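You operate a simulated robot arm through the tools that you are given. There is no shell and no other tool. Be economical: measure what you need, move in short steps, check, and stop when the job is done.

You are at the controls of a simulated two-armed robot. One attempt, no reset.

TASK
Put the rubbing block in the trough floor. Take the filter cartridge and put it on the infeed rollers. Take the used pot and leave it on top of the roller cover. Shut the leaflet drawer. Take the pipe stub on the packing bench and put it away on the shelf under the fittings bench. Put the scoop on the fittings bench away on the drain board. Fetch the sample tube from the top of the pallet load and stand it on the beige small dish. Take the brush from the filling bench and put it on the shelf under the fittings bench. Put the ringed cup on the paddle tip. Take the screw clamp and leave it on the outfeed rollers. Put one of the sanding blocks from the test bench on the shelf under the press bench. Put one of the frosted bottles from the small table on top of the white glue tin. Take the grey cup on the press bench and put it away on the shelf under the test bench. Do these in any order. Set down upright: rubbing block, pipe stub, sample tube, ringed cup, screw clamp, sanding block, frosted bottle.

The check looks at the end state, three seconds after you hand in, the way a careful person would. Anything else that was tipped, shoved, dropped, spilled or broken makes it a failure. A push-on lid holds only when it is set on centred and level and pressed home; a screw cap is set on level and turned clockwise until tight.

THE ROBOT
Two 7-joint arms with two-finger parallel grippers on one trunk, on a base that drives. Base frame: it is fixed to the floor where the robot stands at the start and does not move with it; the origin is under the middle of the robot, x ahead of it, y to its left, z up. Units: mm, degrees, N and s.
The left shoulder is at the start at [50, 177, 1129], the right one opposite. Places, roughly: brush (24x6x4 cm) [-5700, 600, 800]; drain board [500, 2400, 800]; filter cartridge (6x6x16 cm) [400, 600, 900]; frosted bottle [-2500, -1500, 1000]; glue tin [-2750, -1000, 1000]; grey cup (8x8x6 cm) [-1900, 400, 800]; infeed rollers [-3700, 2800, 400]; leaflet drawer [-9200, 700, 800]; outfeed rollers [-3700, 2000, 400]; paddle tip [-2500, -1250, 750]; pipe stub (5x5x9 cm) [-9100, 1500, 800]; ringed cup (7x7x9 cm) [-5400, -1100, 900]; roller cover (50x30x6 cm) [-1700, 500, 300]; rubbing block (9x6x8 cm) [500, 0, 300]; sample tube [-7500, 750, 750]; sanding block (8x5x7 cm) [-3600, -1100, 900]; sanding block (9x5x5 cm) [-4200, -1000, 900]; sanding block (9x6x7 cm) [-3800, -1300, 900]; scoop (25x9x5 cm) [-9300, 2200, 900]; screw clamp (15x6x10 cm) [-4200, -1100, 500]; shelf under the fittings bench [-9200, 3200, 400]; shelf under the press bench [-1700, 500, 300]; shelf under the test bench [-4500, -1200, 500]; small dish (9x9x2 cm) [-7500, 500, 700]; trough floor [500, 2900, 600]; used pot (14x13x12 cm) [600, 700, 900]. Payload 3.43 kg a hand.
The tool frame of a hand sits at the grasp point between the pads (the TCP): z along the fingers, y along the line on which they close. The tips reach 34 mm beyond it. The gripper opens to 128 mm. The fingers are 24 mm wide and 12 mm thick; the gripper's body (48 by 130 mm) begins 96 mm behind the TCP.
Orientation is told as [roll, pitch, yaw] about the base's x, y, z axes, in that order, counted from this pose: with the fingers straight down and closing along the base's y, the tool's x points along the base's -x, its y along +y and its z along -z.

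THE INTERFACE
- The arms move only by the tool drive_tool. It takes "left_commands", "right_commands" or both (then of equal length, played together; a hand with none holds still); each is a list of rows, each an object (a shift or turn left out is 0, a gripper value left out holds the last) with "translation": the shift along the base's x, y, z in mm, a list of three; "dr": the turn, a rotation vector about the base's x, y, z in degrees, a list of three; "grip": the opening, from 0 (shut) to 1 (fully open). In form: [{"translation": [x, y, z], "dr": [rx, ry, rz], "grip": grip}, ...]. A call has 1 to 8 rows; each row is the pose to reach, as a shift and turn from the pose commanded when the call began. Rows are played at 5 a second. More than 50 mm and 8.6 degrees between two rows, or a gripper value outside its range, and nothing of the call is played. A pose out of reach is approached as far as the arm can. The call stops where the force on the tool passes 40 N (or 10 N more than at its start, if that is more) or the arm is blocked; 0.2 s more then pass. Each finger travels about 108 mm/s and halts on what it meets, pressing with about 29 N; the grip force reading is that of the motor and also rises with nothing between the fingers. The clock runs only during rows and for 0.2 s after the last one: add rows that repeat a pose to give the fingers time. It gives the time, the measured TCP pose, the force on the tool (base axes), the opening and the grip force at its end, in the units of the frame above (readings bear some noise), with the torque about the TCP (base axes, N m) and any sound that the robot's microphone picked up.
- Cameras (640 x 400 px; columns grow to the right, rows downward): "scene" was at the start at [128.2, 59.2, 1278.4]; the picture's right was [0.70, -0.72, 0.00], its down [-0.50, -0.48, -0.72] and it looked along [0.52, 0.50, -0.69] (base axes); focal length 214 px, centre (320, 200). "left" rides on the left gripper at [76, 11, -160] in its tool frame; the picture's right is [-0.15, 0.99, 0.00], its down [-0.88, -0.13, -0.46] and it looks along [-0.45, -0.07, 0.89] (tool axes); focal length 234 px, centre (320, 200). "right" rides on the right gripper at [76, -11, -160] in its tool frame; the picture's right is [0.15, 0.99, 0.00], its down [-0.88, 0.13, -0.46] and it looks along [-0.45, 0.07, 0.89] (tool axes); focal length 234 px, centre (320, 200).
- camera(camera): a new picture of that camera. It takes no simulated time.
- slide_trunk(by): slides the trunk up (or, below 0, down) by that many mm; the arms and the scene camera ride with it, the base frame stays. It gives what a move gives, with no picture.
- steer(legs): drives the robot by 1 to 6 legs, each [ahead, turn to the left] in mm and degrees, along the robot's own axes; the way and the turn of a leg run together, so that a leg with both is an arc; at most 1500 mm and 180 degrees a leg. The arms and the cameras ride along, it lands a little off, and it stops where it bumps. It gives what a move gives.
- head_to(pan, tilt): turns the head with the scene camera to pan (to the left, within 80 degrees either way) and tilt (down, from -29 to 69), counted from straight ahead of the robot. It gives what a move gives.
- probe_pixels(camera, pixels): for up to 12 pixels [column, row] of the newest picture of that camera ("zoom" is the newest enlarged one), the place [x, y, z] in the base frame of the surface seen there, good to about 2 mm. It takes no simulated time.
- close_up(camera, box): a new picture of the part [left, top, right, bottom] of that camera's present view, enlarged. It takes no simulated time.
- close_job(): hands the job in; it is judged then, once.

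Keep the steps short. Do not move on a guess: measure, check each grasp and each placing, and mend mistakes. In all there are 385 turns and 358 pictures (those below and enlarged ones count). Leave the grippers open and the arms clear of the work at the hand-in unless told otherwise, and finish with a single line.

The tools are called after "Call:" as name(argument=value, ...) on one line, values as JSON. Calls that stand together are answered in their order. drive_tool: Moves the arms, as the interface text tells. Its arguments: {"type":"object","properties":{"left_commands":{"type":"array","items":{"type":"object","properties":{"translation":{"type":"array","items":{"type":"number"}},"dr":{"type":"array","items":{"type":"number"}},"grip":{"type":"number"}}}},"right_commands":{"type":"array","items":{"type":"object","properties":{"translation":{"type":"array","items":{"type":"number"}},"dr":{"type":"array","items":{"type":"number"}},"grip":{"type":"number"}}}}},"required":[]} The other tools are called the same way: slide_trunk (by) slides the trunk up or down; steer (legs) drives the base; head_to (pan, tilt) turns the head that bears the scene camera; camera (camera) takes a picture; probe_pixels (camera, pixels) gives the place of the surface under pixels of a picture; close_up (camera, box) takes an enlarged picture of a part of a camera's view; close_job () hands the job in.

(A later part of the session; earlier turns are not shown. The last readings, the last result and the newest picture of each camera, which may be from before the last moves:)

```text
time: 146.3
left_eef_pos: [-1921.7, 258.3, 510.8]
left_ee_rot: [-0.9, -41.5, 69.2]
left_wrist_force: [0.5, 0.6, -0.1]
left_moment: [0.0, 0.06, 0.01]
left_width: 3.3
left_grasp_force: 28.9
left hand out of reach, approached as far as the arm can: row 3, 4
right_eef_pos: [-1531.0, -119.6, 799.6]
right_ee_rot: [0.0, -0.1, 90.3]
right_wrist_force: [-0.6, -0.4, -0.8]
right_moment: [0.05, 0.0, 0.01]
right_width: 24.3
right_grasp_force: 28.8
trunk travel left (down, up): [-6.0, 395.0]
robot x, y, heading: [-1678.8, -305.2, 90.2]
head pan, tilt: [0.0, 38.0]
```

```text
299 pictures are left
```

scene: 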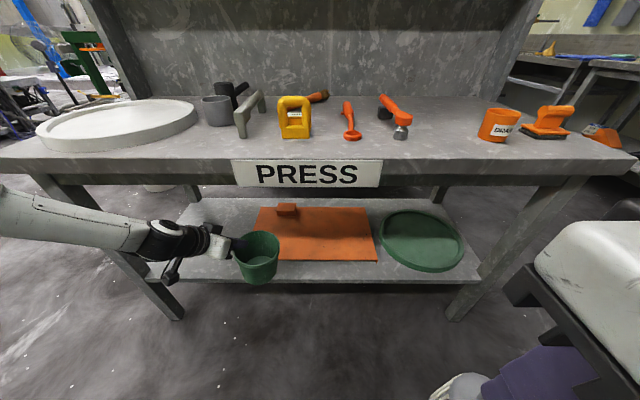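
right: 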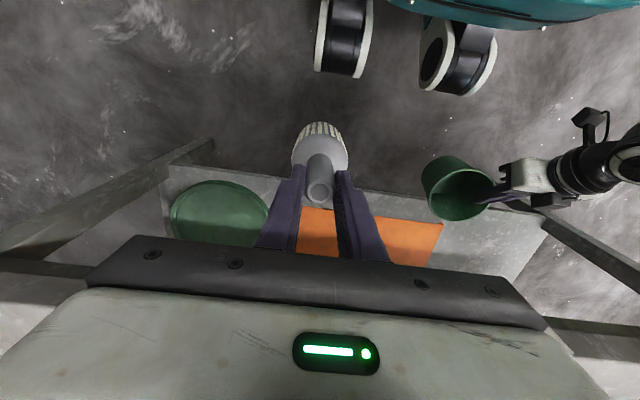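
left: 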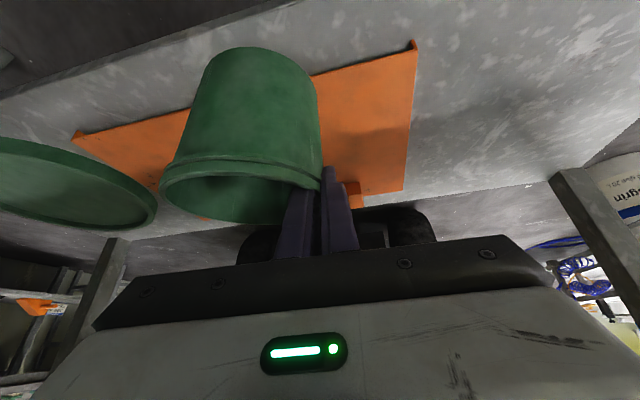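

Call:
probe_pixels(camera="scene", pixels=[[50, 210], [100, 225], [150, 235], [190, 235], [130, 260], [60, 190], [260, 235], [278, 250], [245, 262], [262, 282], [170, 270], [240, 243]])

```text
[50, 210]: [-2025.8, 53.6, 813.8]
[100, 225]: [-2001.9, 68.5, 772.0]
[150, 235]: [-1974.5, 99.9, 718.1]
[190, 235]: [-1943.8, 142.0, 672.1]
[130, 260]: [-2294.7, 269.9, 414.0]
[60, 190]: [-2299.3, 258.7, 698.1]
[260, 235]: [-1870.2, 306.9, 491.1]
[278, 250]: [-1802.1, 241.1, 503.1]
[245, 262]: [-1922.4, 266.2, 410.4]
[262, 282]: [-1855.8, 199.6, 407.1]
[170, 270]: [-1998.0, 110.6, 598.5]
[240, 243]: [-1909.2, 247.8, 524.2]
```

The wrist seems to limit lowering at this pitch. Testing a steeper pitch (10° more) while lowering 40 mm.

Call:
drive_tool(left_commands=[{"translation": [0, 0, -10], "dr": [5, -2, 0]}, {"translation": [0, 0, -20], "dr": [9.4, -3.4, 0]}, {"translation": [0, 0, -30], "dr": [9.4, -3.4, 0]}])

```text
time: 147.1
left_eef_pos: [-1936.1, 255.9, 570.1]
left_ee_rot: [-0.7, -51.3, 69.0]
left_wrist_force: [-0.4, 0.5, 0.3]
left_moment: [0.0, 0.02, 0.03]
left_width: 3.2
left_grasp_force: 29.0
left hand out of reach, approached as far as the arm can: row 1, 2, 3
right_eef_pos: [-1528.6, -121.3, 798.7]
right_ee_rot: [0.1, -0.1, 90.3]
right_wrist_force: [-0.1, -0.1, -1.8]
right_moment: [-0.01, 0.01, 0.0]
right_width: 24.1
right_grasp_force: 29.6
trunk travel left (down, up): [-6.0, 395.0]
robot x, y, heading: [-1679.4, -308.0, 90.5]
head pan, tilt: [0.0, 38.0]
```

Steeper is worse, so shallower should be better. Testing pitch ≈−20° while lowering.

Call:
drive_tool(left_commands=[{"translation": [2, 0, -25], "dr": [-7.5, 2.7, 0]}, {"translation": [5, 0, -50], "dr": [-15, 5.4, 0]}, {"translation": [8, 0, -75], "dr": [-22.5, 8.1, 0]}, {"translation": [10, 0, -95], "dr": [-29, 10.5, 0]}, {"translation": [10, 20, -105], "dr": [-29, 10.5, 0]}, {"translation": [10, 50, -105], "dr": [-29, 10.5, 0]}])

Call:
camera(camera="scene")

```text
time: 148.5
left_eef_pos: [-1943.7, 260.1, 503.6]
left_ee_rot: [-1.2, -20.7, 69.3]
left_wrist_force: [-0.2, 0.3, -0.9]
left_moment: [0.01, 0.01, 0.04]
left_width: 3.2
left_grasp_force: 28.8
left hand out of reach, approached as far as the arm can: row 3, 4, 5, 6
right_eef_pos: [-1528.7, -120.0, 799.9]
right_ee_rot: [0.0, -0.1, 90.3]
right_wrist_force: [-0.1, -0.1, -1.0]
right_moment: [0.02, -0.01, -0.01]
right_width: 24.1
right_grasp_force: 29.2
trunk travel left (down, up): [-6.0, 395.0]
robot x, y, heading: [-1678.6, -311.3, 90.6]
head pan, tilt: [0.0, 38.0]
```

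```text
298 pictures are left
```

scene: 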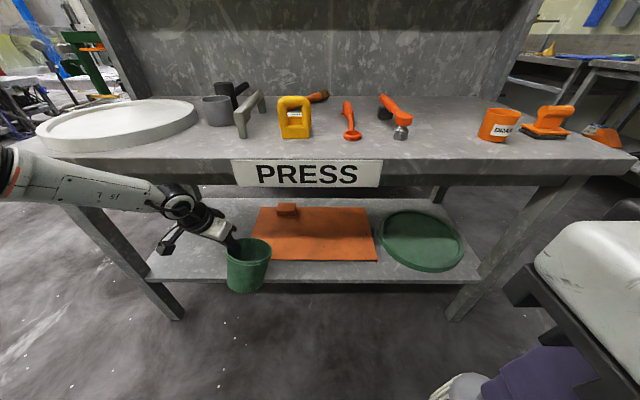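

I misread pitch: 0 is straight down, so −20° is nearly vertical. Check whether the pot hangs level now.

Call:
close_up(camera="scene", box=[150, 170, 330, 310])

Call:
probe_pixels(camera="zoom", pixels=[[345, 240], [420, 270], [380, 320], [300, 330], [415, 300], [330, 322], [280, 420], [340, 435], [390, 400], [350, 285], [200, 130], [60, 50]])

```text
2.86 times, centred on (240, 240) of scene
```

zoom: 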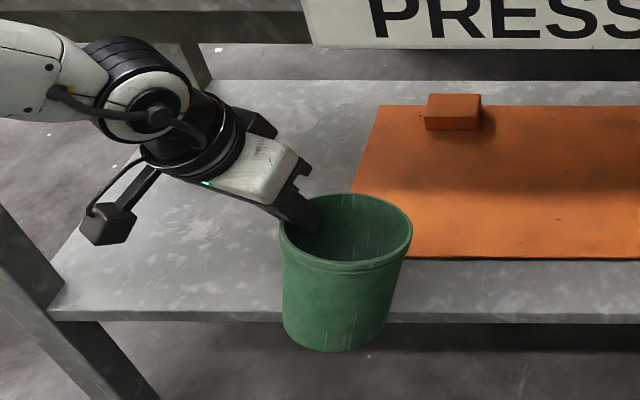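

```text
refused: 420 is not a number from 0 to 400
```

Call:
probe_pixels(camera="zoom", pixels=[[350, 196], [410, 228], [380, 262], [310, 262], [284, 235], [400, 255], [290, 330], [340, 350], [385, 325], [320, 240], [160, 70], [20, 60]])

```text
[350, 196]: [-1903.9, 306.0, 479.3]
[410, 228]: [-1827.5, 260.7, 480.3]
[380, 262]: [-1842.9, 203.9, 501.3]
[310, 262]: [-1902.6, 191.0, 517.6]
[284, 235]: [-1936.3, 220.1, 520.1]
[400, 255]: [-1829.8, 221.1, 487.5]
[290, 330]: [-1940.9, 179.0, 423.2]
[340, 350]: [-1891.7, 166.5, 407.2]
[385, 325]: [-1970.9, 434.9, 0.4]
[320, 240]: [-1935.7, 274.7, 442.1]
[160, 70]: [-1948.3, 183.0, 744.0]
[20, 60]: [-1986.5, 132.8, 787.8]
```

The pot is rigid in the grip, fine. I'll test the reachable height in a closer arm pose: hand at lateral ~225, forward ~390, pitch −41°, in free space.

Call:
drive_tool(left_commands=[{"translation": [10, -45, 10], "dr": [0, 0, 7]}, {"translation": [20, -90, 20], "dr": [0, 0, 14]}, {"translation": [30, -135, 20], "dr": [0, 0, 21]}, {"translation": [40, -180, 20], "dr": [0, 0, 21]}])

Call:
drive_tool(left_commands=[{"translation": [0, 0, 0], "dr": [8, 0, 0]}, {"translation": [0, 0, 0], "dr": [16, 0, 0]}, {"translation": [0, 0, 0], "dr": [21, 0, 0]}, {"translation": [0, 0, -15], "dr": [21, 0, 0]}, {"translation": [0, 0, -30], "dr": [21, 0, 0]}, {"translation": [0, 0, -45], "dr": [21, 0, 0]}, {"translation": [0, 0, -60], "dr": [21, 0, 0]}, {"translation": [0, 0, -60], "dr": [21, 0, 0]}])

Call:
camera(camera="scene")

```text
time: 149.5
left_eef_pos: [-1902.7, 78.2, 521.4]
left_ee_rot: [-1.1, -20.8, 90.5]
left_wrist_force: [0.6, 0.7, -1.6]
left_moment: [0.01, 0.05, 0.0]
left_width: 3.2
left_grasp_force: 28.7
right_eef_pos: [-1529.9, -120.0, 799.6]
right_ee_rot: [0.0, 0.0, 90.3]
right_wrist_force: [0.5, -0.3, 0.0]
right_moment: [-0.01, 0.0, -0.01]
right_width: 24.1
right_grasp_force: 28.8
trunk travel left (down, up): [-6.0, 395.0]
robot x, y, heading: [-1680.2, -308.0, 90.3]
head pan, tilt: [0.0, 38.0]
```

```text
time: 151.3
left_eef_pos: [-1887.5, 96.0, 526.3]
left_ee_rot: [-1.2, -41.4, 90.5]
left_wrist_force: [-0.5, 0.5, 0.0]
left_moment: [-0.02, 0.02, -0.03]
left_width: 3.1
left_grasp_force: 28.7
left hand out of reach, approached as far as the arm can: row 3, 4, 5, 6, 7, 8
right_eef_pos: [-1529.6, -120.4, 798.7]
right_ee_rot: [0.0, -0.1, 90.2]
right_wrist_force: [-0.3, -0.8, -1.5]
right_moment: [0.02, 0.02, 0.01]
right_width: 24.1
right_grasp_force: 28.6
trunk travel left (down, up): [-6.0, 395.0]
robot x, y, heading: [-1679.2, -309.5, 90.3]
head pan, tilt: [0.0, 38.0]
```

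```text
296 pictures are left
```

scene: 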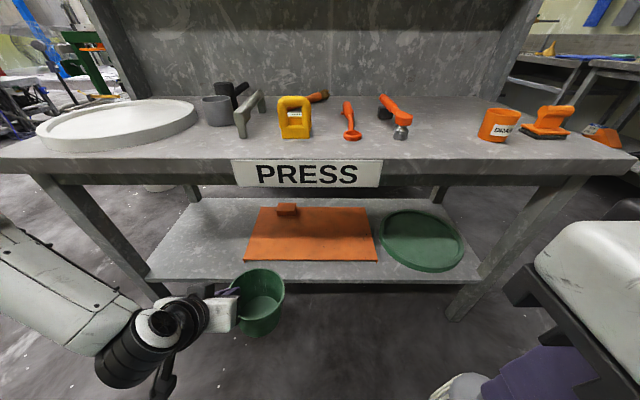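

Insight: reaching under a shelf wants a far, stretched arm with a flatter hand. I'll back off 150 for free space and test a stretched pose at pitch ≈−60°.

Call:
steer(legs=[[-150, 0]])

Call:
drive_tool(left_commands=[{"translation": [10, 40, 20], "dr": [5, 0, 0]}, {"translation": [15, 80, 30], "dr": [10, 0, 0]}, {"translation": [15, 120, 30], "dr": [15, 0, 0]}, {"translation": [15, 160, 20], "dr": [19, 0, 0]}, {"translation": [15, 200, 10], "dr": [19, 0, 0]}, {"translation": [15, 240, 0], "dr": [19, 0, 0]}, {"translation": [15, 280, -20], "dr": [19, 0, 0]}, {"translation": [15, 300, -40], "dr": [19, 0, 0]}])

Call:
camera(camera="scene")

```text
time: 152.6
left_eef_pos: [-1885.6, -55.0, 526.2]
left_ee_rot: [-1.1, -41.4, 90.4]
left_wrist_force: [-0.3, -0.9, -0.4]
left_moment: [-0.02, -0.01, -0.03]
left_width: 3.1
left_grasp_force: 28.9
right_eef_pos: [-1529.1, -270.1, 798.8]
right_ee_rot: [0.1, 0.1, 90.1]
right_wrist_force: [-0.5, -0.9, -0.7]
right_moment: [0.02, 0.01, -0.01]
right_width: 24.2
right_grasp_force: 29.3
trunk travel left (down, up): [-6.0, 395.0]
robot x, y, heading: [-1679.4, -460.1, 90.4]
head pan, tilt: [0.0, 38.0]
```

```text
time: 154.4
left_eef_pos: [-1893.8, 169.1, 607.2]
left_ee_rot: [-1.3, -60.0, 90.6]
left_wrist_force: [0.3, -0.6, -0.4]
left_moment: [-0.01, 0.01, 0.01]
left_width: 3.3
left_grasp_force: 29.0
left hand out of reach, approached as far as the arm can: row 2, 3, 4, 5, 6, 7, 8
right_eef_pos: [-1527.9, -269.4, 798.7]
right_ee_rot: [0.0, 0.0, 90.1]
right_wrist_force: [0.3, -0.3, -0.6]
right_moment: [-0.02, -0.02, -0.01]
right_width: 24.0
right_grasp_force: 28.7
trunk travel left (down, up): [-6.0, 395.0]
robot x, y, heading: [-1678.8, -458.6, 90.1]
head pan, tilt: [0.0, 38.0]
```

```text
295 pictures are left
```

scene: 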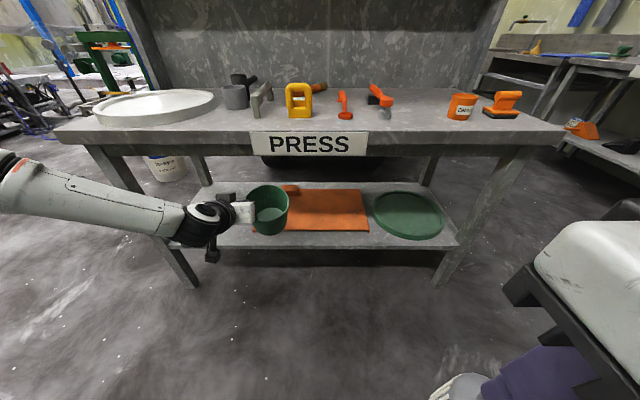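

Wrist limit again because the elbow stays folded. Try stretching the arm first at a higher level: back off 150 more, then extend forward at z≈670.

Call:
steer(legs=[[-150, 0]])

Call:
drive_tool(left_commands=[{"translation": [0, 25, 30]}, {"translation": [0, 50, 60]}, {"translation": [0, 90, 70]}, {"translation": [0, 130, 70]}, {"translation": [0, 170, 70]}, {"translation": [0, 200, 70]}])

Call:
drive_tool(left_commands=[{"translation": [0, 0, -30]}, {"translation": [0, 0, -60]}, {"translation": [0, 0, -90]}, {"translation": [0, 0, -120]}, {"translation": [0, 0, -150]}, {"translation": [0, 0, -180]}])

```text
time: 155.8
left_eef_pos: [-1892.9, 20.7, 607.9]
left_ee_rot: [-1.2, -60.0, 90.8]
left_wrist_force: [0.3, -0.1, -0.9]
left_moment: [-0.01, 0.0, -0.01]
left_width: 3.2
left_grasp_force: 29.2
right_eef_pos: [-1527.3, -417.7, 799.0]
right_ee_rot: [0.1, 0.2, 90.1]
right_wrist_force: [0.0, 0.6, 0.3]
right_moment: [-0.01, 0.01, 0.01]
right_width: 24.1
right_grasp_force: 29.0
trunk travel left (down, up): [-6.0, 395.0]
robot x, y, heading: [-1680.0, -606.6, 90.3]
head pan, tilt: [0.0, 38.0]
```

```text
time: 157.2
left_eef_pos: [-1930.1, 139.0, 709.2]
left_ee_rot: [-1.3, -60.0, 90.7]
left_wrist_force: [-1.6, 0.4, -0.2]
left_moment: [-0.03, 0.03, -0.03]
left_width: 3.3
left_grasp_force: 29.2
left hand out of reach, approached as far as the arm can: row 3, 4, 5, 6
right_eef_pos: [-1526.7, -417.8, 798.4]
right_ee_rot: [0.0, 0.1, 90.2]
right_wrist_force: [-0.2, 0.1, -0.5]
right_moment: [0.0, 0.03, -0.04]
right_width: 24.0
right_grasp_force: 28.8
trunk travel left (down, up): [-6.0, 395.0]
robot x, y, heading: [-1681.0, -608.0, 90.3]
head pan, tilt: [0.0, 38.0]
```

```text
time: 158.6
left_eef_pos: [-1957.2, 93.5, 615.7]
left_ee_rot: [-1.3, -60.0, 90.6]
left_wrist_force: [-0.5, 0.7, -0.9]
left_moment: [0.01, 0.02, -0.03]
left_width: 3.3
left_grasp_force: 29.3
left hand out of reach, approached as far as the arm can: row 1, 2, 3, 4, 5, 6
right_eef_pos: [-1529.1, -419.0, 798.8]
right_ee_rot: [0.0, 0.1, 90.2]
right_wrist_force: [-0.2, -0.7, -1.5]
right_moment: [0.01, -0.03, 0.03]
right_width: 24.0
right_grasp_force: 28.9
trunk travel left (down, up): [-6.0, 395.0]
robot x, y, heading: [-1678.8, -608.0, 89.9]
head pan, tilt: [0.0, 38.0]
```

Limits map: the flatter the hand, the higher its lowest height. Test whether yawing the hand left (away from the forearm line) frees the wrist: pitch −41°, yaw 115°, lower toward z 460.

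Call:
drive_tool(left_commands=[{"translation": [10, -40, -10], "dr": [-7, 0, 0]}, {"translation": [20, -80, -20], "dr": [-14, 0, 0]}, {"translation": [30, -120, -40], "dr": [-19, 0, 0]}, {"translation": [40, -160, -60], "dr": [-19, 0, 0]}])

Call:
drive_tool(left_commands=[{"translation": [0, 0, 0], "dr": [0, 0, 8]}, {"translation": [0, 0, 0], "dr": [0, 0, 16]}, {"translation": [0, 0, 0], "dr": [0, 0, 25]}, {"translation": [0, 0, -25], "dr": [0, 0, 25]}, {"translation": [0, 0, -50], "dr": [0, 0, 25]}, {"translation": [0, 0, -75], "dr": [0, 0, 25]}, {"translation": [0, 0, -95], "dr": [0, 0, 25]}])

Call:
camera(camera="scene")

```text
time: 159.6
left_eef_pos: [-1919.4, -71.9, 556.2]
left_ee_rot: [-1.1, -41.0, 90.5]
left_wrist_force: [0.7, 0.0, 0.0]
left_moment: [-0.01, 0.06, 0.02]
left_width: 3.3
left_grasp_force: 28.9
right_eef_pos: [-1527.5, -417.2, 798.8]
right_ee_rot: [0.0, 0.0, 90.1]
right_wrist_force: [0.0, 0.1, -0.9]
right_moment: [0.03, 0.01, -0.03]
right_width: 24.2
right_grasp_force: 28.6
trunk travel left (down, up): [-6.0, 395.0]
robot x, y, heading: [-1673.7, -606.9, 90.3]
head pan, tilt: [0.0, 38.0]
```

```text
refused: row 3 steps farther than a row can; nothing moved
```

```text
294 pictures are left
```

scene: 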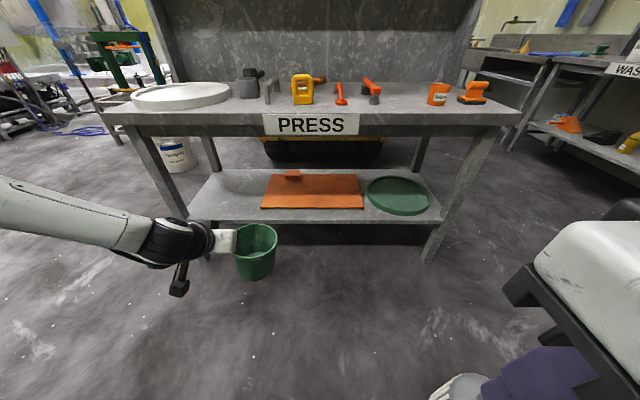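

Call:
drive_tool(left_commands=[{"translation": [0, 0, 0], "dr": [0, 0, 8]}, {"translation": [0, 0, -10], "dr": [0, 0, 16]}, {"translation": [0, 0, -30], "dr": [0, 0, 24]}, {"translation": [0, 0, -50], "dr": [0, 0, 24]}, {"translation": [0, 0, -75], "dr": [0, 0, 24]}, {"translation": [0, 0, -100], "dr": [0, 0, 24]}])

Call:
camera(camera="scene")

```text
time: 161.0
left_eef_pos: [-1965.4, -89.5, 515.8]
left_ee_rot: [-1.1, -40.9, 114.5]
left_wrist_force: [-0.2, 0.4, 0.5]
left_moment: [0.01, 0.01, -0.02]
left_width: 3.4
left_grasp_force: 28.9
left hand out of reach, approached as far as the arm can: row 3, 4, 5, 6
right_eef_pos: [-1527.3, -417.4, 798.6]
right_ee_rot: [0.0, 0.1, 90.2]
right_wrist_force: [0.3, -0.1, -1.2]
right_moment: [-0.01, -0.02, -0.06]
right_width: 24.0
right_grasp_force: 28.4
trunk travel left (down, up): [-6.0, 395.0]
robot x, y, heading: [-1677.1, -606.4, 90.4]
head pan, tilt: [0.0, 38.0]
```

```text
293 pictures are left
```

scene: 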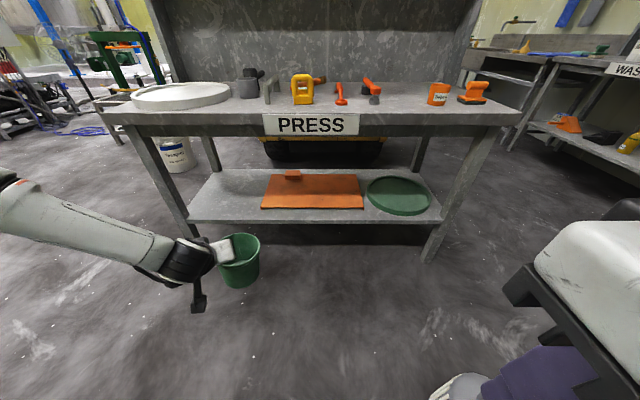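

Height limit is ~512 at this pitch whatever the yaw. New plan: keep yaw 115° (pot sits further ahead of the hand), enter under the bench, then tilt toward vertical to let the pot's back edge touch down first. Shift the base right ~80 while approaching.

Call:
steer(legs=[[0, -15], [310, 0], [0, 15]])

Call:
camera(camera="scene")

```text
time: 164.9
left_eef_pos: [-1886.9, 209.8, 515.2]
left_ee_rot: [-1.1, -40.9, 114.5]
left_wrist_force: [-0.1, 1.6, -0.7]
left_moment: [-0.01, 0.05, 0.01]
left_width: 3.4
left_grasp_force: 28.8
right_eef_pos: [-1450.3, -116.7, 798.9]
right_ee_rot: [0.1, 0.0, 90.2]
right_wrist_force: [0.0, 0.4, -1.2]
right_moment: [0.01, -0.03, 0.0]
right_width: 24.0
right_grasp_force: 28.9
trunk travel left (down, up): [-6.0, 395.0]
robot x, y, heading: [-1597.7, -305.3, 90.0]
head pan, tilt: [0.0, 38.0]
```

```text
292 pictures are left
```

scene: 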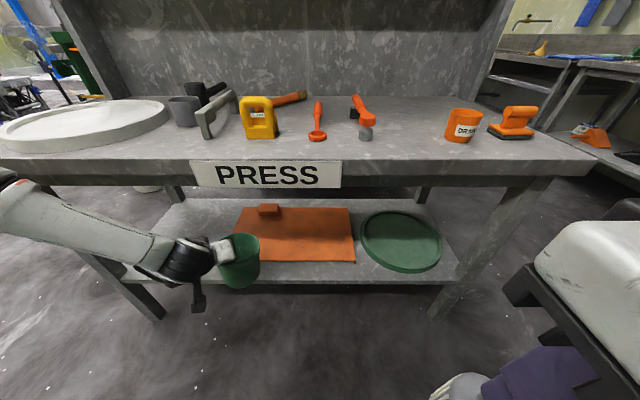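

Call:
probe_pixels(camera="scene", pixels=[[258, 250], [240, 236], [245, 267], [225, 267], [30, 205], [80, 225], [130, 240], [180, 250], [100, 215], [50, 190], [150, 235], [240, 287]])

```text
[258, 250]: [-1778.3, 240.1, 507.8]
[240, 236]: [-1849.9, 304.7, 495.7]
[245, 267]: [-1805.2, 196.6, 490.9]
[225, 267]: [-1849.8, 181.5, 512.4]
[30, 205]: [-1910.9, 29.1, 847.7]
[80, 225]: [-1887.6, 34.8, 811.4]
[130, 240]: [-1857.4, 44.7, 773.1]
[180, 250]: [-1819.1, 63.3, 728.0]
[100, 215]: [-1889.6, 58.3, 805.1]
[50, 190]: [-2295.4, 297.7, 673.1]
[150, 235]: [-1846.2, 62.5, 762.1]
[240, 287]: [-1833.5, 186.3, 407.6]
```

Pot centre ≈(−1842, 243); forearm can advance ~150 before the bench edge. Drive 140.

Call:
steer(legs=[[140, 0]])

Call:
camera(camera="scene")

Call:
camera(camera="left")

```text
time: 166.2
left_eef_pos: [-1889.9, 348.2, 515.8]
left_ee_rot: [-1.2, -41.0, 114.7]
left_wrist_force: [-0.6, -0.2, -0.7]
left_moment: [0.01, 0.02, -0.01]
left_width: 3.4
left_grasp_force: 29.6
right_eef_pos: [-1449.6, 21.9, 798.8]
right_ee_rot: [0.0, -0.1, 90.2]
right_wrist_force: [0.9, 0.1, -0.3]
right_moment: [-0.01, 0.01, 0.02]
right_width: 24.1
right_grasp_force: 28.7
trunk travel left (down, up): [-6.0, 395.0]
robot x, y, heading: [-1598.8, -169.0, 90.6]
head pan, tilt: [0.0, 38.0]
```

```text
291 pictures are left
```

scene: 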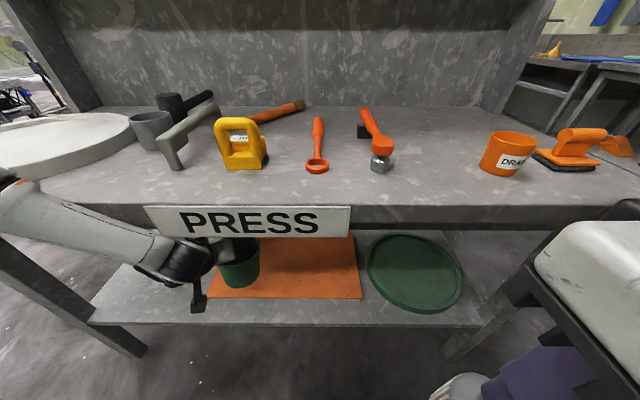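

```text
290 pictures are left
```

left: 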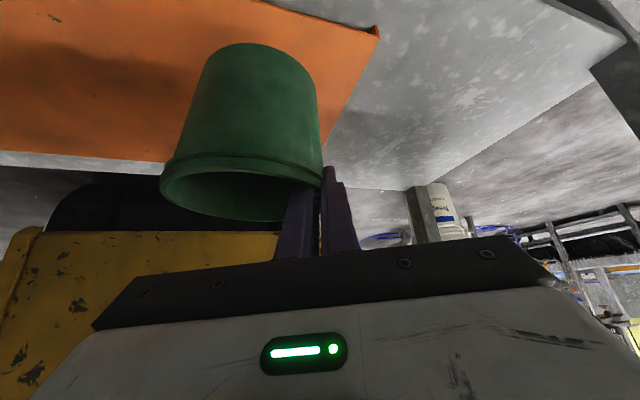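

Pot is over the cover. Tilt hand 8° toward vertical and lower in small steps until contact.

Call:
drive_tool(left_commands=[{"translation": [0, 0, -8], "dr": [-3.6, -1.7, 0]}, {"translation": [0, 0, -16], "dr": [-7.3, -3.3, 0]}, {"translation": [0, 0, -24], "dr": [-7.3, -3.3, 0]}, {"translation": [0, 0, -30], "dr": [-7.3, -3.3, 0]}])

Call:
close_up(camera="scene", box=[120, 200, 380, 340])

```text
time: 167.2
left_eef_pos: [-1882.5, 328.6, 493.2]
left_ee_rot: [-0.6, -31.8, 112.8]
left_wrist_force: [0.2, 0.4, -1.0]
left_moment: [-0.02, 0.02, -0.01]
left_width: 3.4
left_grasp_force: 28.9
left hand out of reach, approached as far as the arm can: row 3, 4
right_eef_pos: [-1447.9, 16.5, 799.7]
right_ee_rot: [0.3, -0.5, 90.4]
right_wrist_force: [-0.3, 0.7, -1.6]
right_moment: [0.01, 0.0, -0.01]
right_width: 24.1
right_grasp_force: 28.7
trunk travel left (down, up): [-6.0, 395.0]
robot x, y, heading: [-1597.4, -165.7, 90.5]
head pan, tilt: [0.0, 38.0]
```

```text
2.46 times, centred on (250, 270) of scene
```

zoom: 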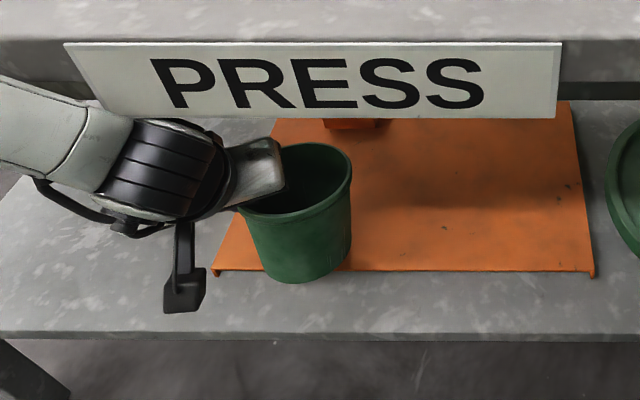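

Call:
probe_pixels(camera="zoom", pixels=[[310, 145], [350, 175], [335, 205], [270, 215], [295, 283], [330, 270], [260, 265], [130, 120], [60, 100], [340, 260], [300, 200], [100, 110]])

```text
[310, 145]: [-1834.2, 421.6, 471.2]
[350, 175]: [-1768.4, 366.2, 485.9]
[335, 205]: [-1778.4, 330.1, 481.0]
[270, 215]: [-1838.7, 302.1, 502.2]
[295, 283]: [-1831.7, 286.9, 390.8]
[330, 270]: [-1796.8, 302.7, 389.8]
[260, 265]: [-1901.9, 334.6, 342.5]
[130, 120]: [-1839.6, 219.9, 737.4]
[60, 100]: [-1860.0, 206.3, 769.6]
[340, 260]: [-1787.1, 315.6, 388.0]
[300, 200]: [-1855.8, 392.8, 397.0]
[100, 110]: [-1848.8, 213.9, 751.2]
```

Pot is tilted 14° and its base would be half off the cover; the wrist is against the bench edge. I'll back out, set the pot on the free bench-top front to level and re-grip it nearer the fingertips, then come back.

Call:
steer(legs=[[-250, 0]])

Call:
slide_trunk(by=295)

Call:
drive_tool(left_commands=[{"translation": [0, 0, 40], "dr": [4, 1.8, 0]}, {"translation": [0, 0, 80], "dr": [8, 3.6, 0]}, {"translation": [0, 0, 120], "dr": [11, 5, 0]}, {"translation": [0, 0, 160], "dr": [11, 5, 0]}, {"translation": [0, 0, 200], "dr": [11, 5, 0]}])

Call:
head_to(pan=15, tilt=45)

Call:
camera(camera="scene")

```text
time: 169.0
left_eef_pos: [-1891.6, 99.2, 492.8]
left_ee_rot: [-1.1, -32.8, 114.5]
left_wrist_force: [1.0, 0.3, -0.9]
left_moment: [-0.01, 0.04, 0.01]
left_width: 3.0
left_grasp_force: 29.1
right_eef_pos: [-1448.8, -224.6, 798.2]
right_ee_rot: [0.0, 0.1, 90.3]
right_wrist_force: [0.6, -0.4, -0.4]
right_moment: [0.04, 0.01, 0.02]
right_width: 24.2
right_grasp_force: 29.1
trunk travel left (down, up): [-6.0, 395.0]
robot x, y, heading: [-1600.1, -417.4, 90.2]
head pan, tilt: [0.0, 38.0]
```

```text
time: 172.0
left_eef_pos: [-1891.7, 97.9, 787.6]
left_ee_rot: [-1.1, -32.9, 114.5]
left_wrist_force: [-0.4, -0.4, -0.8]
left_moment: [0.0, 0.03, 0.02]
left_width: 3.4
left_grasp_force: 29.3
right_eef_pos: [-1449.0, -225.1, 1094.2]
right_ee_rot: [0.0, 0.0, 90.3]
right_wrist_force: [-1.1, -1.0, -1.4]
right_moment: [0.01, -0.01, 0.01]
right_width: 24.0
right_grasp_force: 28.8
trunk travel left (down, up): [-301.0, 100.0]
robot x, y, heading: [-1601.3, -414.5, 90.3]
head pan, tilt: [0.0, 38.0]
```

```text
time: 173.2
left_eef_pos: [-1893.2, 97.5, 987.1]
left_ee_rot: [-1.1, -45.0, 114.5]
left_wrist_force: [-0.8, -0.1, -1.4]
left_moment: [0.0, 0.04, 0.03]
left_width: 3.2
left_grasp_force: 29.0
right_eef_pos: [-1449.9, -225.6, 1093.3]
right_ee_rot: [0.0, 0.0, 90.3]
right_wrist_force: [-0.3, -1.1, -1.2]
right_moment: [-0.02, -0.01, 0.0]
right_width: 24.2
right_grasp_force: 29.3
trunk travel left (down, up): [-301.0, 100.0]
robot x, y, heading: [-1600.3, -413.5, 90.2]
head pan, tilt: [0.0, 38.0]
```

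```text
time: 173.9
left_eef_pos: [-1892.9, 97.8, 986.7]
left_ee_rot: [-1.1, -45.1, 114.7]
left_wrist_force: [0.5, 0.4, -0.1]
left_moment: [-0.07, 0.04, 0.01]
left_width: 3.3
left_grasp_force: 29.0
right_eef_pos: [-1449.1, -225.6, 1094.2]
right_ee_rot: [0.0, 0.1, 90.3]
right_wrist_force: [0.0, 0.1, -0.8]
right_moment: [-0.03, 0.01, 0.0]
right_width: 24.1
right_grasp_force: 28.8
trunk travel left (down, up): [-301.0, 100.0]
robot x, y, heading: [-1598.4, -416.0, 90.5]
head pan, tilt: [15.0, 45.0]
```

```text
288 pictures are left
```

scene: 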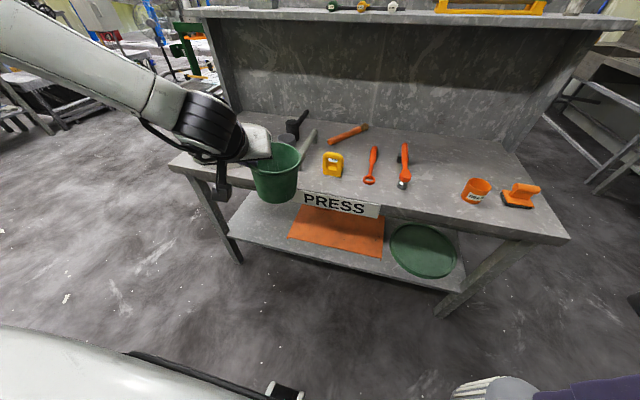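

Call:
probe_pixels(camera="scene", pixels=[[430, 195], [430, 160], [370, 182], [403, 185], [460, 195], [333, 178], [430, 220], [350, 187], [230, 165], [192, 165], [312, 170], [440, 180]])

```text
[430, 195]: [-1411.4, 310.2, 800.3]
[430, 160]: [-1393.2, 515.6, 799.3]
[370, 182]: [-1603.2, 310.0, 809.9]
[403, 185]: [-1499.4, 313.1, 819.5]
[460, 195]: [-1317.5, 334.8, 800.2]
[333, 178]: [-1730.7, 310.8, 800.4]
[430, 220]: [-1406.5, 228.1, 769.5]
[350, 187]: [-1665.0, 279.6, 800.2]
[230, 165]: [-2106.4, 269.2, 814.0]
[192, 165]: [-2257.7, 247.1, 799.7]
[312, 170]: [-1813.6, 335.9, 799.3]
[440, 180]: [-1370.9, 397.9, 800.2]
```

Free spot on the bench top: (−1400, 315). Move the robot right 445 and forward ~185 to bring the pot over it.

Call:
steer(legs=[[0, -90], [445, 0], [0, 90], [185, 0]])

Call:
head_to(pan=30, tilt=45)

Call:
camera(camera="scene")

```text
time: 185.4
left_eef_pos: [-1435.5, 285.7, 986.7]
left_ee_rot: [-1.1, -45.0, 113.3]
left_wrist_force: [-0.3, -0.2, -0.3]
left_moment: [-0.01, 0.02, -0.02]
left_width: 3.3
left_grasp_force: 29.0
right_eef_pos: [-998.3, -47.8, 1093.4]
right_ee_rot: [0.1, 0.1, 89.2]
right_wrist_force: [-0.7, 0.7, -0.6]
right_moment: [0.0, 0.01, 0.01]
right_width: 24.3
right_grasp_force: 29.3
trunk travel left (down, up): [-301.0, 100.0]
robot x, y, heading: [-1152.8, -235.9, 89.4]
head pan, tilt: [15.0, 45.0]
```

```text
time: 186.2
left_eef_pos: [-1435.7, 284.3, 987.1]
left_ee_rot: [-1.1, -45.1, 113.4]
left_wrist_force: [-0.2, -0.3, 0.3]
left_moment: [-0.03, 0.02, 0.0]
left_width: 3.4
left_grasp_force: 28.7
right_eef_pos: [-998.4, -49.0, 1094.9]
right_ee_rot: [0.0, 0.0, 89.2]
right_wrist_force: [1.1, -0.1, -1.0]
right_moment: [0.01, 0.01, 0.0]
right_width: 24.1
right_grasp_force: 28.8
trunk travel left (down, up): [-301.0, 100.0]
robot x, y, heading: [-1152.9, -231.7, 89.1]
head pan, tilt: [30.0, 45.0]
```

```text
287 pictures are left
```

scene: 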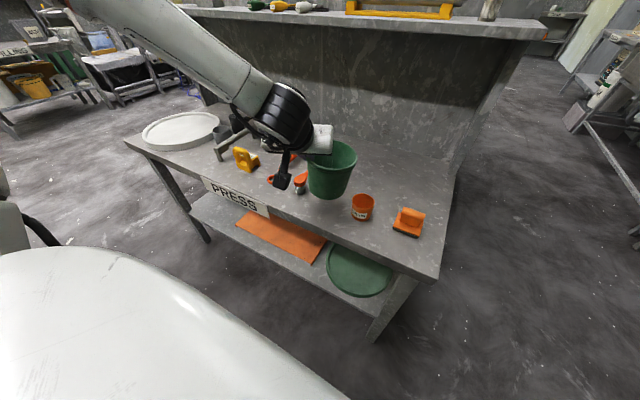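

Pot is above the free spot between wrench and orange cup. Lower until contact.

Call:
drive_tool(left_commands=[{"translation": [-8, 0, -30]}, {"translation": [-8, 0, -48]}, {"translation": [-8, 0, -56]}, {"translation": [-8, 0, -62]}, {"translation": [-8, 0, -68]}, {"translation": [-8, 0, -73]}])

Call:
close_up(camera="scene", box=[220, 100, 460, 260])

```text
time: 187.6
left_eef_pos: [-1443.9, 284.5, 918.2]
left_ee_rot: [-1.3, -45.4, 113.5]
left_wrist_force: [-3.8, -2.4, 14.5]
left_moment: [0.15, -0.91, -0.13]
left_width: 4.1
left_grasp_force: 28.9
right_eef_pos: [-998.0, -50.1, 1093.7]
right_ee_rot: [0.1, -0.2, 89.1]
right_wrist_force: [0.0, -0.3, -1.2]
right_moment: [0.03, 0.02, -0.01]
right_width: 24.1
right_grasp_force: 29.0
trunk travel left (down, up): [-301.0, 100.0]
robot x, y, heading: [-1152.6, -237.0, 89.0]
head pan, tilt: [30.0, 45.0]
```

```text
2.50 times, centred on (340, 180) of scene
```

zoom: 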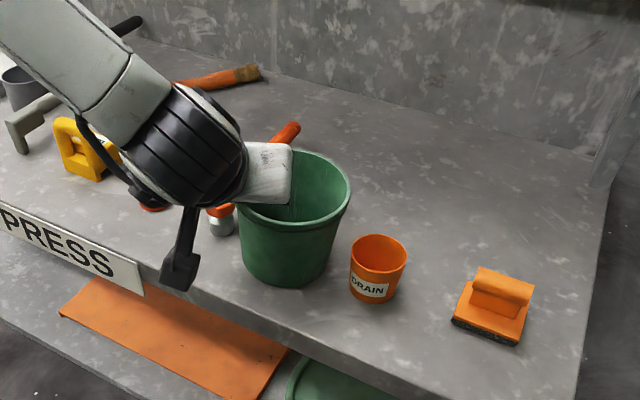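

Flat on the bench. Open slightly, turn to pitch −38° and up 14 mm, re-pinch.

Call:
drive_tool(left_commands=[{"translation": [0, 0, 0], "grip": 0.2}, {"translation": [0, 0, 0]}, {"translation": [0, 0, 14], "dr": [-6.4, -2.8, 0]}, {"translation": [0, 0, 14], "dr": [-6.4, -2.8, 0]}, {"translation": [0, 0, 14], "dr": [-6.4, -2.8, 0], "grip": 0.0}, {"translation": [0, 0, 14], "dr": [-6.4, -2.8, 0]}, {"translation": [0, 0, 14], "dr": [-6.4, -2.8, 0]}])

Call:
drive_tool(left_commands=[{"translation": [0, 0, 10]}, {"translation": [0, 0, 30]}, {"translation": [0, 0, 50]}, {"translation": [0, 0, 50]}])

Call:
close_up(camera="scene", box=[220, 80, 460, 240])

```text
time: 189.2
left_eef_pos: [-1443.1, 284.2, 929.4]
left_ee_rot: [-1.2, -38.1, 113.4]
left_wrist_force: [1.1, 0.6, 4.0]
left_moment: [0.11, -0.69, -0.13]
left_width: 3.8
left_grasp_force: 29.6
right_eef_pos: [-999.1, -48.9, 1094.0]
right_ee_rot: [0.0, 0.0, 89.1]
right_wrist_force: [0.1, -0.2, -1.4]
right_moment: [-0.01, 0.0, -0.01]
right_width: 24.3
right_grasp_force: 29.2
trunk travel left (down, up): [-301.0, 100.0]
robot x, y, heading: [-1152.4, -236.5, 89.0]
head pan, tilt: [30.0, 45.0]
```

```text
time: 190.2
left_eef_pos: [-1445.4, 283.7, 978.1]
left_ee_rot: [-1.1, -38.0, 113.4]
left_wrist_force: [0.2, -0.2, -0.9]
left_moment: [-0.02, 0.01, 0.01]
left_width: 2.9
left_grasp_force: 28.8
right_eef_pos: [-998.9, -49.0, 1094.2]
right_ee_rot: [0.0, 0.0, 89.1]
right_wrist_force: [-0.4, 0.0, -0.9]
right_moment: [0.0, -0.03, 0.04]
right_width: 24.4
right_grasp_force: 29.4
trunk travel left (down, up): [-301.0, 100.0]
robot x, y, heading: [-1150.2, -233.9, 89.4]
head pan, tilt: [30.0, 45.0]
```

```text
2.50 times, centred on (340, 160) of scene
```

zoom: 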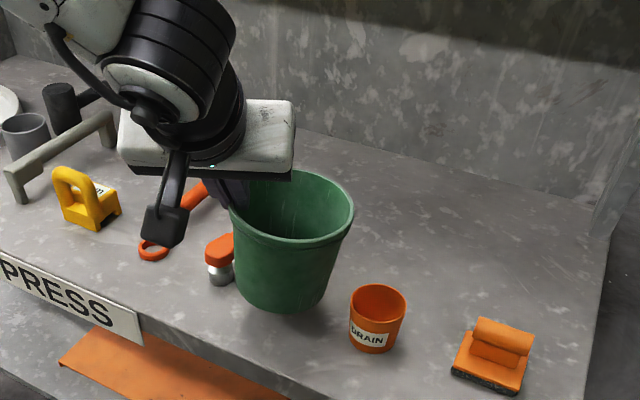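

Call:
probe_pixels(camera="zoom", pixels=[[350, 205], [325, 180], [295, 246], [240, 225], [340, 235], [270, 238], [250, 300], [300, 308], [325, 285], [290, 172]])

```text
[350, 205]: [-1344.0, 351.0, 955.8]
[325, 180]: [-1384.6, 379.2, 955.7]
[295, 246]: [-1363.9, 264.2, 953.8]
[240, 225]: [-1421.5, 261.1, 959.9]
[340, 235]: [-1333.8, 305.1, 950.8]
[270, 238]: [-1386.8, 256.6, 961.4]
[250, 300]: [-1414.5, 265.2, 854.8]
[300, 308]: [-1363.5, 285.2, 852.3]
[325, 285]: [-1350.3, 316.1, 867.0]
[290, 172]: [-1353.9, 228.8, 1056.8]
```

Re-gripped level (rim within ~5 mm), TCP now ~140 above the pot's bottom. Back off, go back left 445, and lower the trunk.

Call:
steer(legs=[[-190, 0], [0, 90], [445, 0], [0, -90]])

Call:
slide_trunk(by=-301)

Call:
drive_tool(left_commands=[{"translation": [0, 0, -45]}, {"translation": [0, 0, -90]}, {"translation": [0, 0, -135]}, {"translation": [0, 0, -165]}, {"translation": [0, 0, -180]}])

Call:
head_to(pan=10, tilt=40)

Call:
camera(camera="scene")

```text
time: 201.6
left_eef_pos: [-1879.6, 108.4, 978.3]
left_ee_rot: [-1.1, -37.9, 113.1]
left_wrist_force: [-0.6, 0.4, -0.9]
left_moment: [-0.02, 0.02, -0.01]
left_width: 3.3
left_grasp_force: 28.9
right_eef_pos: [-1435.8, -227.1, 1093.4]
right_ee_rot: [0.0, -0.1, 88.8]
right_wrist_force: [-0.1, -0.4, -0.6]
right_moment: [-0.02, 0.02, 0.0]
right_width: 24.1
right_grasp_force: 28.8
trunk travel left (down, up): [-301.0, 100.0]
robot x, y, heading: [-1594.1, -412.9, 88.5]
head pan, tilt: [30.0, 45.0]
```

```text
time: 204.6
left_eef_pos: [-1880.2, 108.1, 676.2]
left_ee_rot: [-1.1, -38.0, 113.0]
left_wrist_force: [0.6, -0.2, -0.5]
left_moment: [-0.04, 0.02, 0.02]
left_width: 3.1
left_grasp_force: 29.4
right_eef_pos: [-1435.0, -226.0, 793.3]
right_ee_rot: [0.0, 0.0, 88.7]
right_wrist_force: [-0.1, -0.6, -0.6]
right_moment: [0.0, 0.03, 0.02]
right_width: 24.3
right_grasp_force: 28.9
trunk travel left (down, up): [0.0, 401.0]
robot x, y, heading: [-1590.8, -415.7, 88.7]
head pan, tilt: [30.0, 45.0]
```

```text
time: 205.8
left_eef_pos: [-1880.2, 108.9, 494.6]
left_ee_rot: [-1.3, -38.0, 113.1]
left_wrist_force: [0.5, 0.3, -0.3]
left_moment: [-0.02, 0.04, -0.03]
left_width: 3.0
left_grasp_force: 29.9
right_eef_pos: [-1435.1, -226.7, 793.0]
right_ee_rot: [0.0, 0.0, 88.8]
right_wrist_force: [0.1, -0.1, -1.2]
right_moment: [-0.01, 0.0, 0.0]
right_width: 24.3
right_grasp_force: 28.9
trunk travel left (down, up): [0.0, 401.0]
robot x, y, heading: [-1589.7, -413.7, 88.8]
head pan, tilt: [30.0, 45.0]
```

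```text
time: 206.6
left_eef_pos: [-1879.0, 109.6, 496.5]
left_ee_rot: [-1.0, -38.0, 113.1]
left_wrist_force: [0.9, 0.3, -0.3]
left_moment: [0.0, 0.03, 0.01]
left_width: 3.0
left_grasp_force: 29.1
right_eef_pos: [-1436.6, -226.3, 793.0]
right_ee_rot: [0.0, 0.0, 88.7]
right_wrist_force: [0.2, 0.1, -0.3]
right_moment: [-0.04, 0.05, -0.01]
right_width: 24.0
right_grasp_force: 29.2
trunk travel left (down, up): [0.0, 401.0]
robot x, y, heading: [-1595.1, -413.5, 88.9]
head pan, tilt: [10.0, 40.0]
```

```text
284 pictures are left
```

scene: 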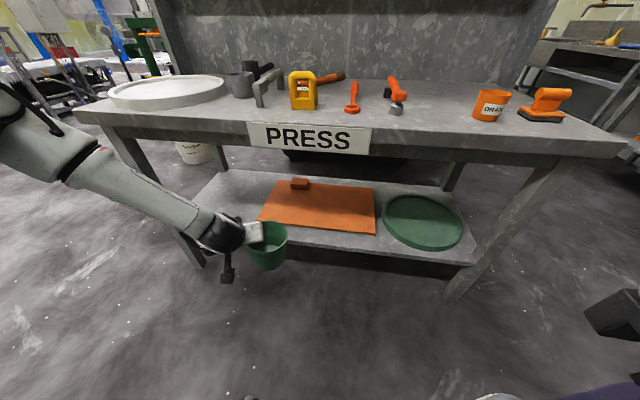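

Reached z=495 in-range (pot bottom ≈355). Drive in 240.

Call:
steer(legs=[[240, 0]])

Call:
camera(camera="scene")

Call:
camera(camera="left")

```text
time: 208.4
left_eef_pos: [-1874.8, 346.1, 496.2]
left_ee_rot: [-1.2, -37.9, 113.1]
left_wrist_force: [0.2, 0.1, -1.2]
left_moment: [-0.04, 0.01, 0.02]
left_width: 3.2
left_grasp_force: 29.2
right_eef_pos: [-1430.8, 8.9, 793.7]
right_ee_rot: [0.1, 0.0, 88.8]
right_wrist_force: [0.6, 0.0, -1.3]
right_moment: [0.02, -0.01, 0.04]
right_width: 23.9
right_grasp_force: 28.9
trunk travel left (down, up): [0.0, 401.0]
robot x, y, heading: [-1587.9, -175.8, 88.8]
head pan, tilt: [10.0, 40.0]
```

```text
283 pictures are left
```

scene: 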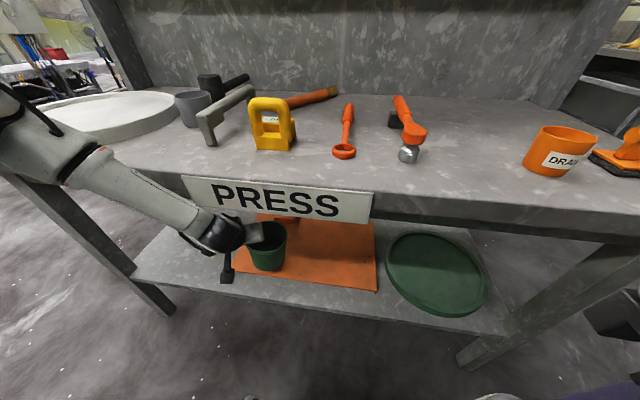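

```text
282 pictures are left
```

left: 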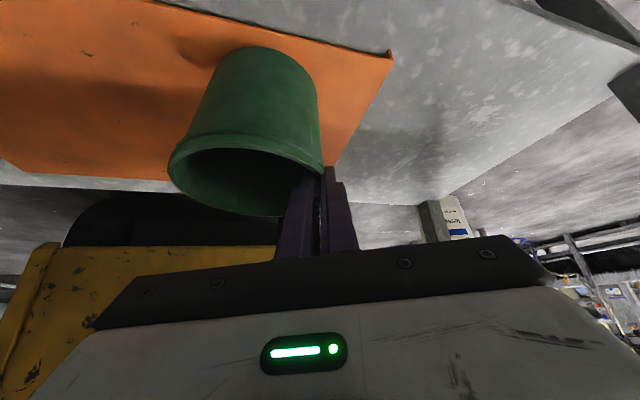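

In place: pot centre ≈(−1825, 382). Lower in small steps.

Call:
drive_tool(left_commands=[{"translation": [0, 0, -5]}, {"translation": [0, 0, -10]}, {"translation": [0, 0, -14]}, {"translation": [0, 0, -18]}])

Call:
close_up(camera="scene", box=[180, 190, 400, 320])

Call:
probe_pixels(camera="zoom", pixels=[[205, 95], [305, 110], [290, 140], [215, 150], [240, 240], [270, 235], [220, 232], [255, 246]])

```text
time: 209.4
left_eef_pos: [-1881.4, 343.7, 485.8]
left_ee_rot: [-1.2, -38.1, 113.0]
left_wrist_force: [0.1, 0.5, -0.6]
left_moment: [-0.02, -0.01, 0.01]
left_width: 2.9
left_grasp_force: 29.2
left hand out of reach, approached as far as the arm can: row 2, 3, 4
right_eef_pos: [-1432.5, 8.6, 793.2]
right_ee_rot: [-0.1, 0.0, 88.8]
right_wrist_force: [-0.6, 0.8, -0.5]
right_moment: [0.02, -0.03, 0.0]
right_width: 24.4
right_grasp_force: 28.8
trunk travel left (down, up): [0.0, 401.0]
robot x, y, heading: [-1588.1, -178.6, 88.5]
head pan, tilt: [10.0, 40.0]
```

```text
2.91 times, centred on (290, 255) of scene
```

zoom: 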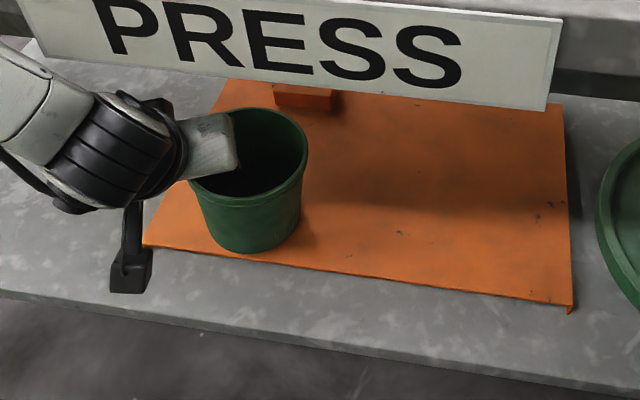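

```text
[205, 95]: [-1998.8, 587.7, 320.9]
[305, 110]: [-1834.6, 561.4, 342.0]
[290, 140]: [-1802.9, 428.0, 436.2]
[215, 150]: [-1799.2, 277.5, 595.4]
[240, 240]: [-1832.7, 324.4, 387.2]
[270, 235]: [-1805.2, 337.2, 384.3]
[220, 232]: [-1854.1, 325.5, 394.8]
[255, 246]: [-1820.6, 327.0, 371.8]
```

Bottom is ~4 mm above the cover, front edge near the cover's front. Nudge forward 12 mm if possible.

Call:
drive_tool(left_commands=[{"translation": [0, 6, 0]}, {"translation": [0, 14, 0]}])

```text
time: 210.0
left_eef_pos: [-1881.1, 352.2, 488.2]
left_ee_rot: [-1.0, -37.6, 112.7]
left_wrist_force: [0.1, 0.3, -1.8]
left_moment: [0.01, 0.02, 0.01]
left_width: 3.3
left_grasp_force: 29.0
left hand out of reach, approached as far as the arm can: row 2
right_eef_pos: [-1430.3, 7.8, 793.5]
right_ee_rot: [0.0, -0.1, 88.8]
right_wrist_force: [0.4, -0.4, -0.1]
right_moment: [-0.02, 0.04, 0.01]
right_width: 24.1
right_grasp_force: 29.2
trunk travel left (down, up): [0.0, 401.0]
robot x, y, heading: [-1586.9, -176.6, 88.7]
head pan, tilt: [10.0, 40.0]
```

Good: ~6 mm gap, y +8. Release.

Call:
drive_tool(left_commands=[{"translation": [0, 0, 0], "grip": 0.25}, {"translation": [0, 0, 0]}, {"translation": [0, 0, 0]}, {"translation": [0, 0, 0]}])

Call:
close_up(camera="scene", box=[180, 190, 400, 320])

Call:
camera(camera="left")

```text
time: 211.0
left_eef_pos: [-1879.7, 351.0, 487.3]
left_ee_rot: [-1.1, -37.5, 112.6]
left_wrist_force: [0.2, -0.3, -0.1]
left_moment: [0.03, 0.0, 0.0]
left_width: 31.9
left_grasp_force: 0.1
right_eef_pos: [-1431.1, 7.5, 792.9]
right_ee_rot: [0.0, 0.0, 88.8]
right_wrist_force: [0.1, 0.2, -0.8]
right_moment: [-0.01, 0.01, 0.02]
right_width: 23.8
right_grasp_force: 29.0
trunk travel left (down, up): [0.0, 401.0]
robot x, y, heading: [-1586.8, -176.2, 88.8]
head pan, tilt: [10.0, 40.0]
```

```text
2.91 times, centred on (290, 255) of scene
```

zoom: 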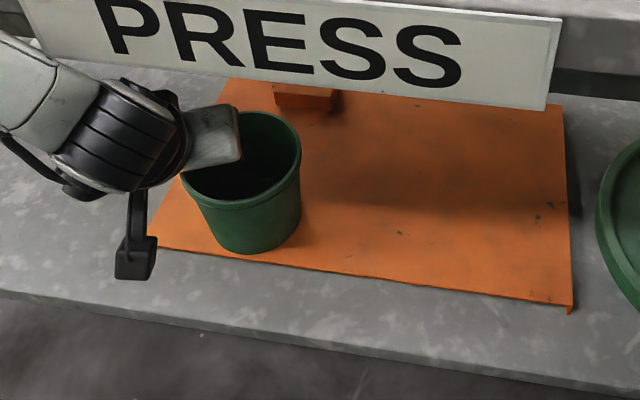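

```text
279 pictures are left
```

left: 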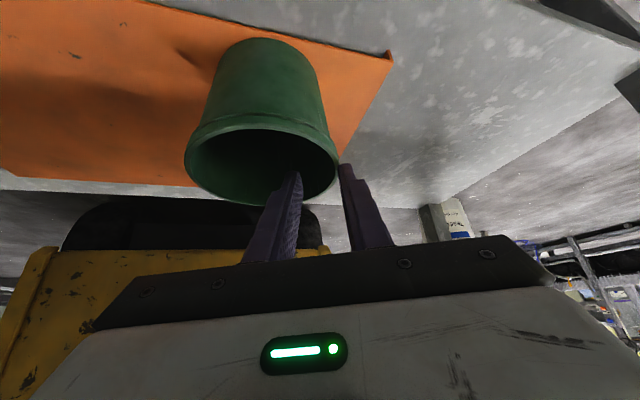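

Pot stands on the cover. Raise the hand 25 mm to clear the rim, then back out.

Call:
drive_tool(left_commands=[{"translation": [0, -2, 10]}, {"translation": [0, -4, 20]}, {"translation": [0, -6, 30]}])

Call:
camera(camera="left")

```text
time: 211.8
left_eef_pos: [-1884.6, 342.1, 514.0]
left_ee_rot: [-0.7, -37.2, 113.0]
left_wrist_force: [-0.3, 0.4, -1.3]
left_moment: [-0.02, -0.01, 0.01]
left_width: 31.7
left_grasp_force: 0.0
right_eef_pos: [-1432.7, 9.9, 792.9]
right_ee_rot: [-0.2, -0.1, 88.8]
right_wrist_force: [-0.3, -0.4, -1.1]
right_moment: [0.02, -0.02, -0.01]
right_width: 24.1
right_grasp_force: 29.4
trunk travel left (down, up): [0.0, 401.0]
robot x, y, heading: [-1589.8, -178.4, 88.7]
head pan, tilt: [10.0, 40.0]
```

```text
278 pictures are left
```

left: 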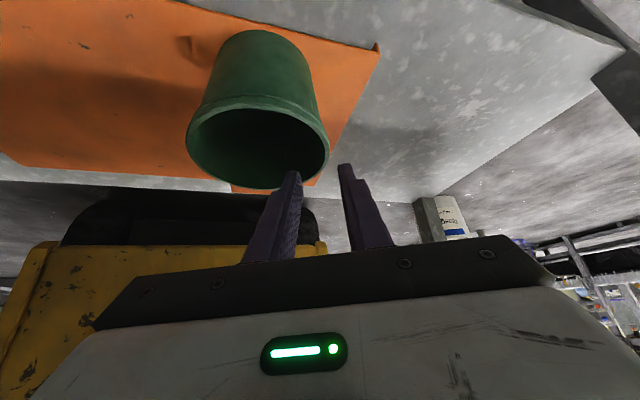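

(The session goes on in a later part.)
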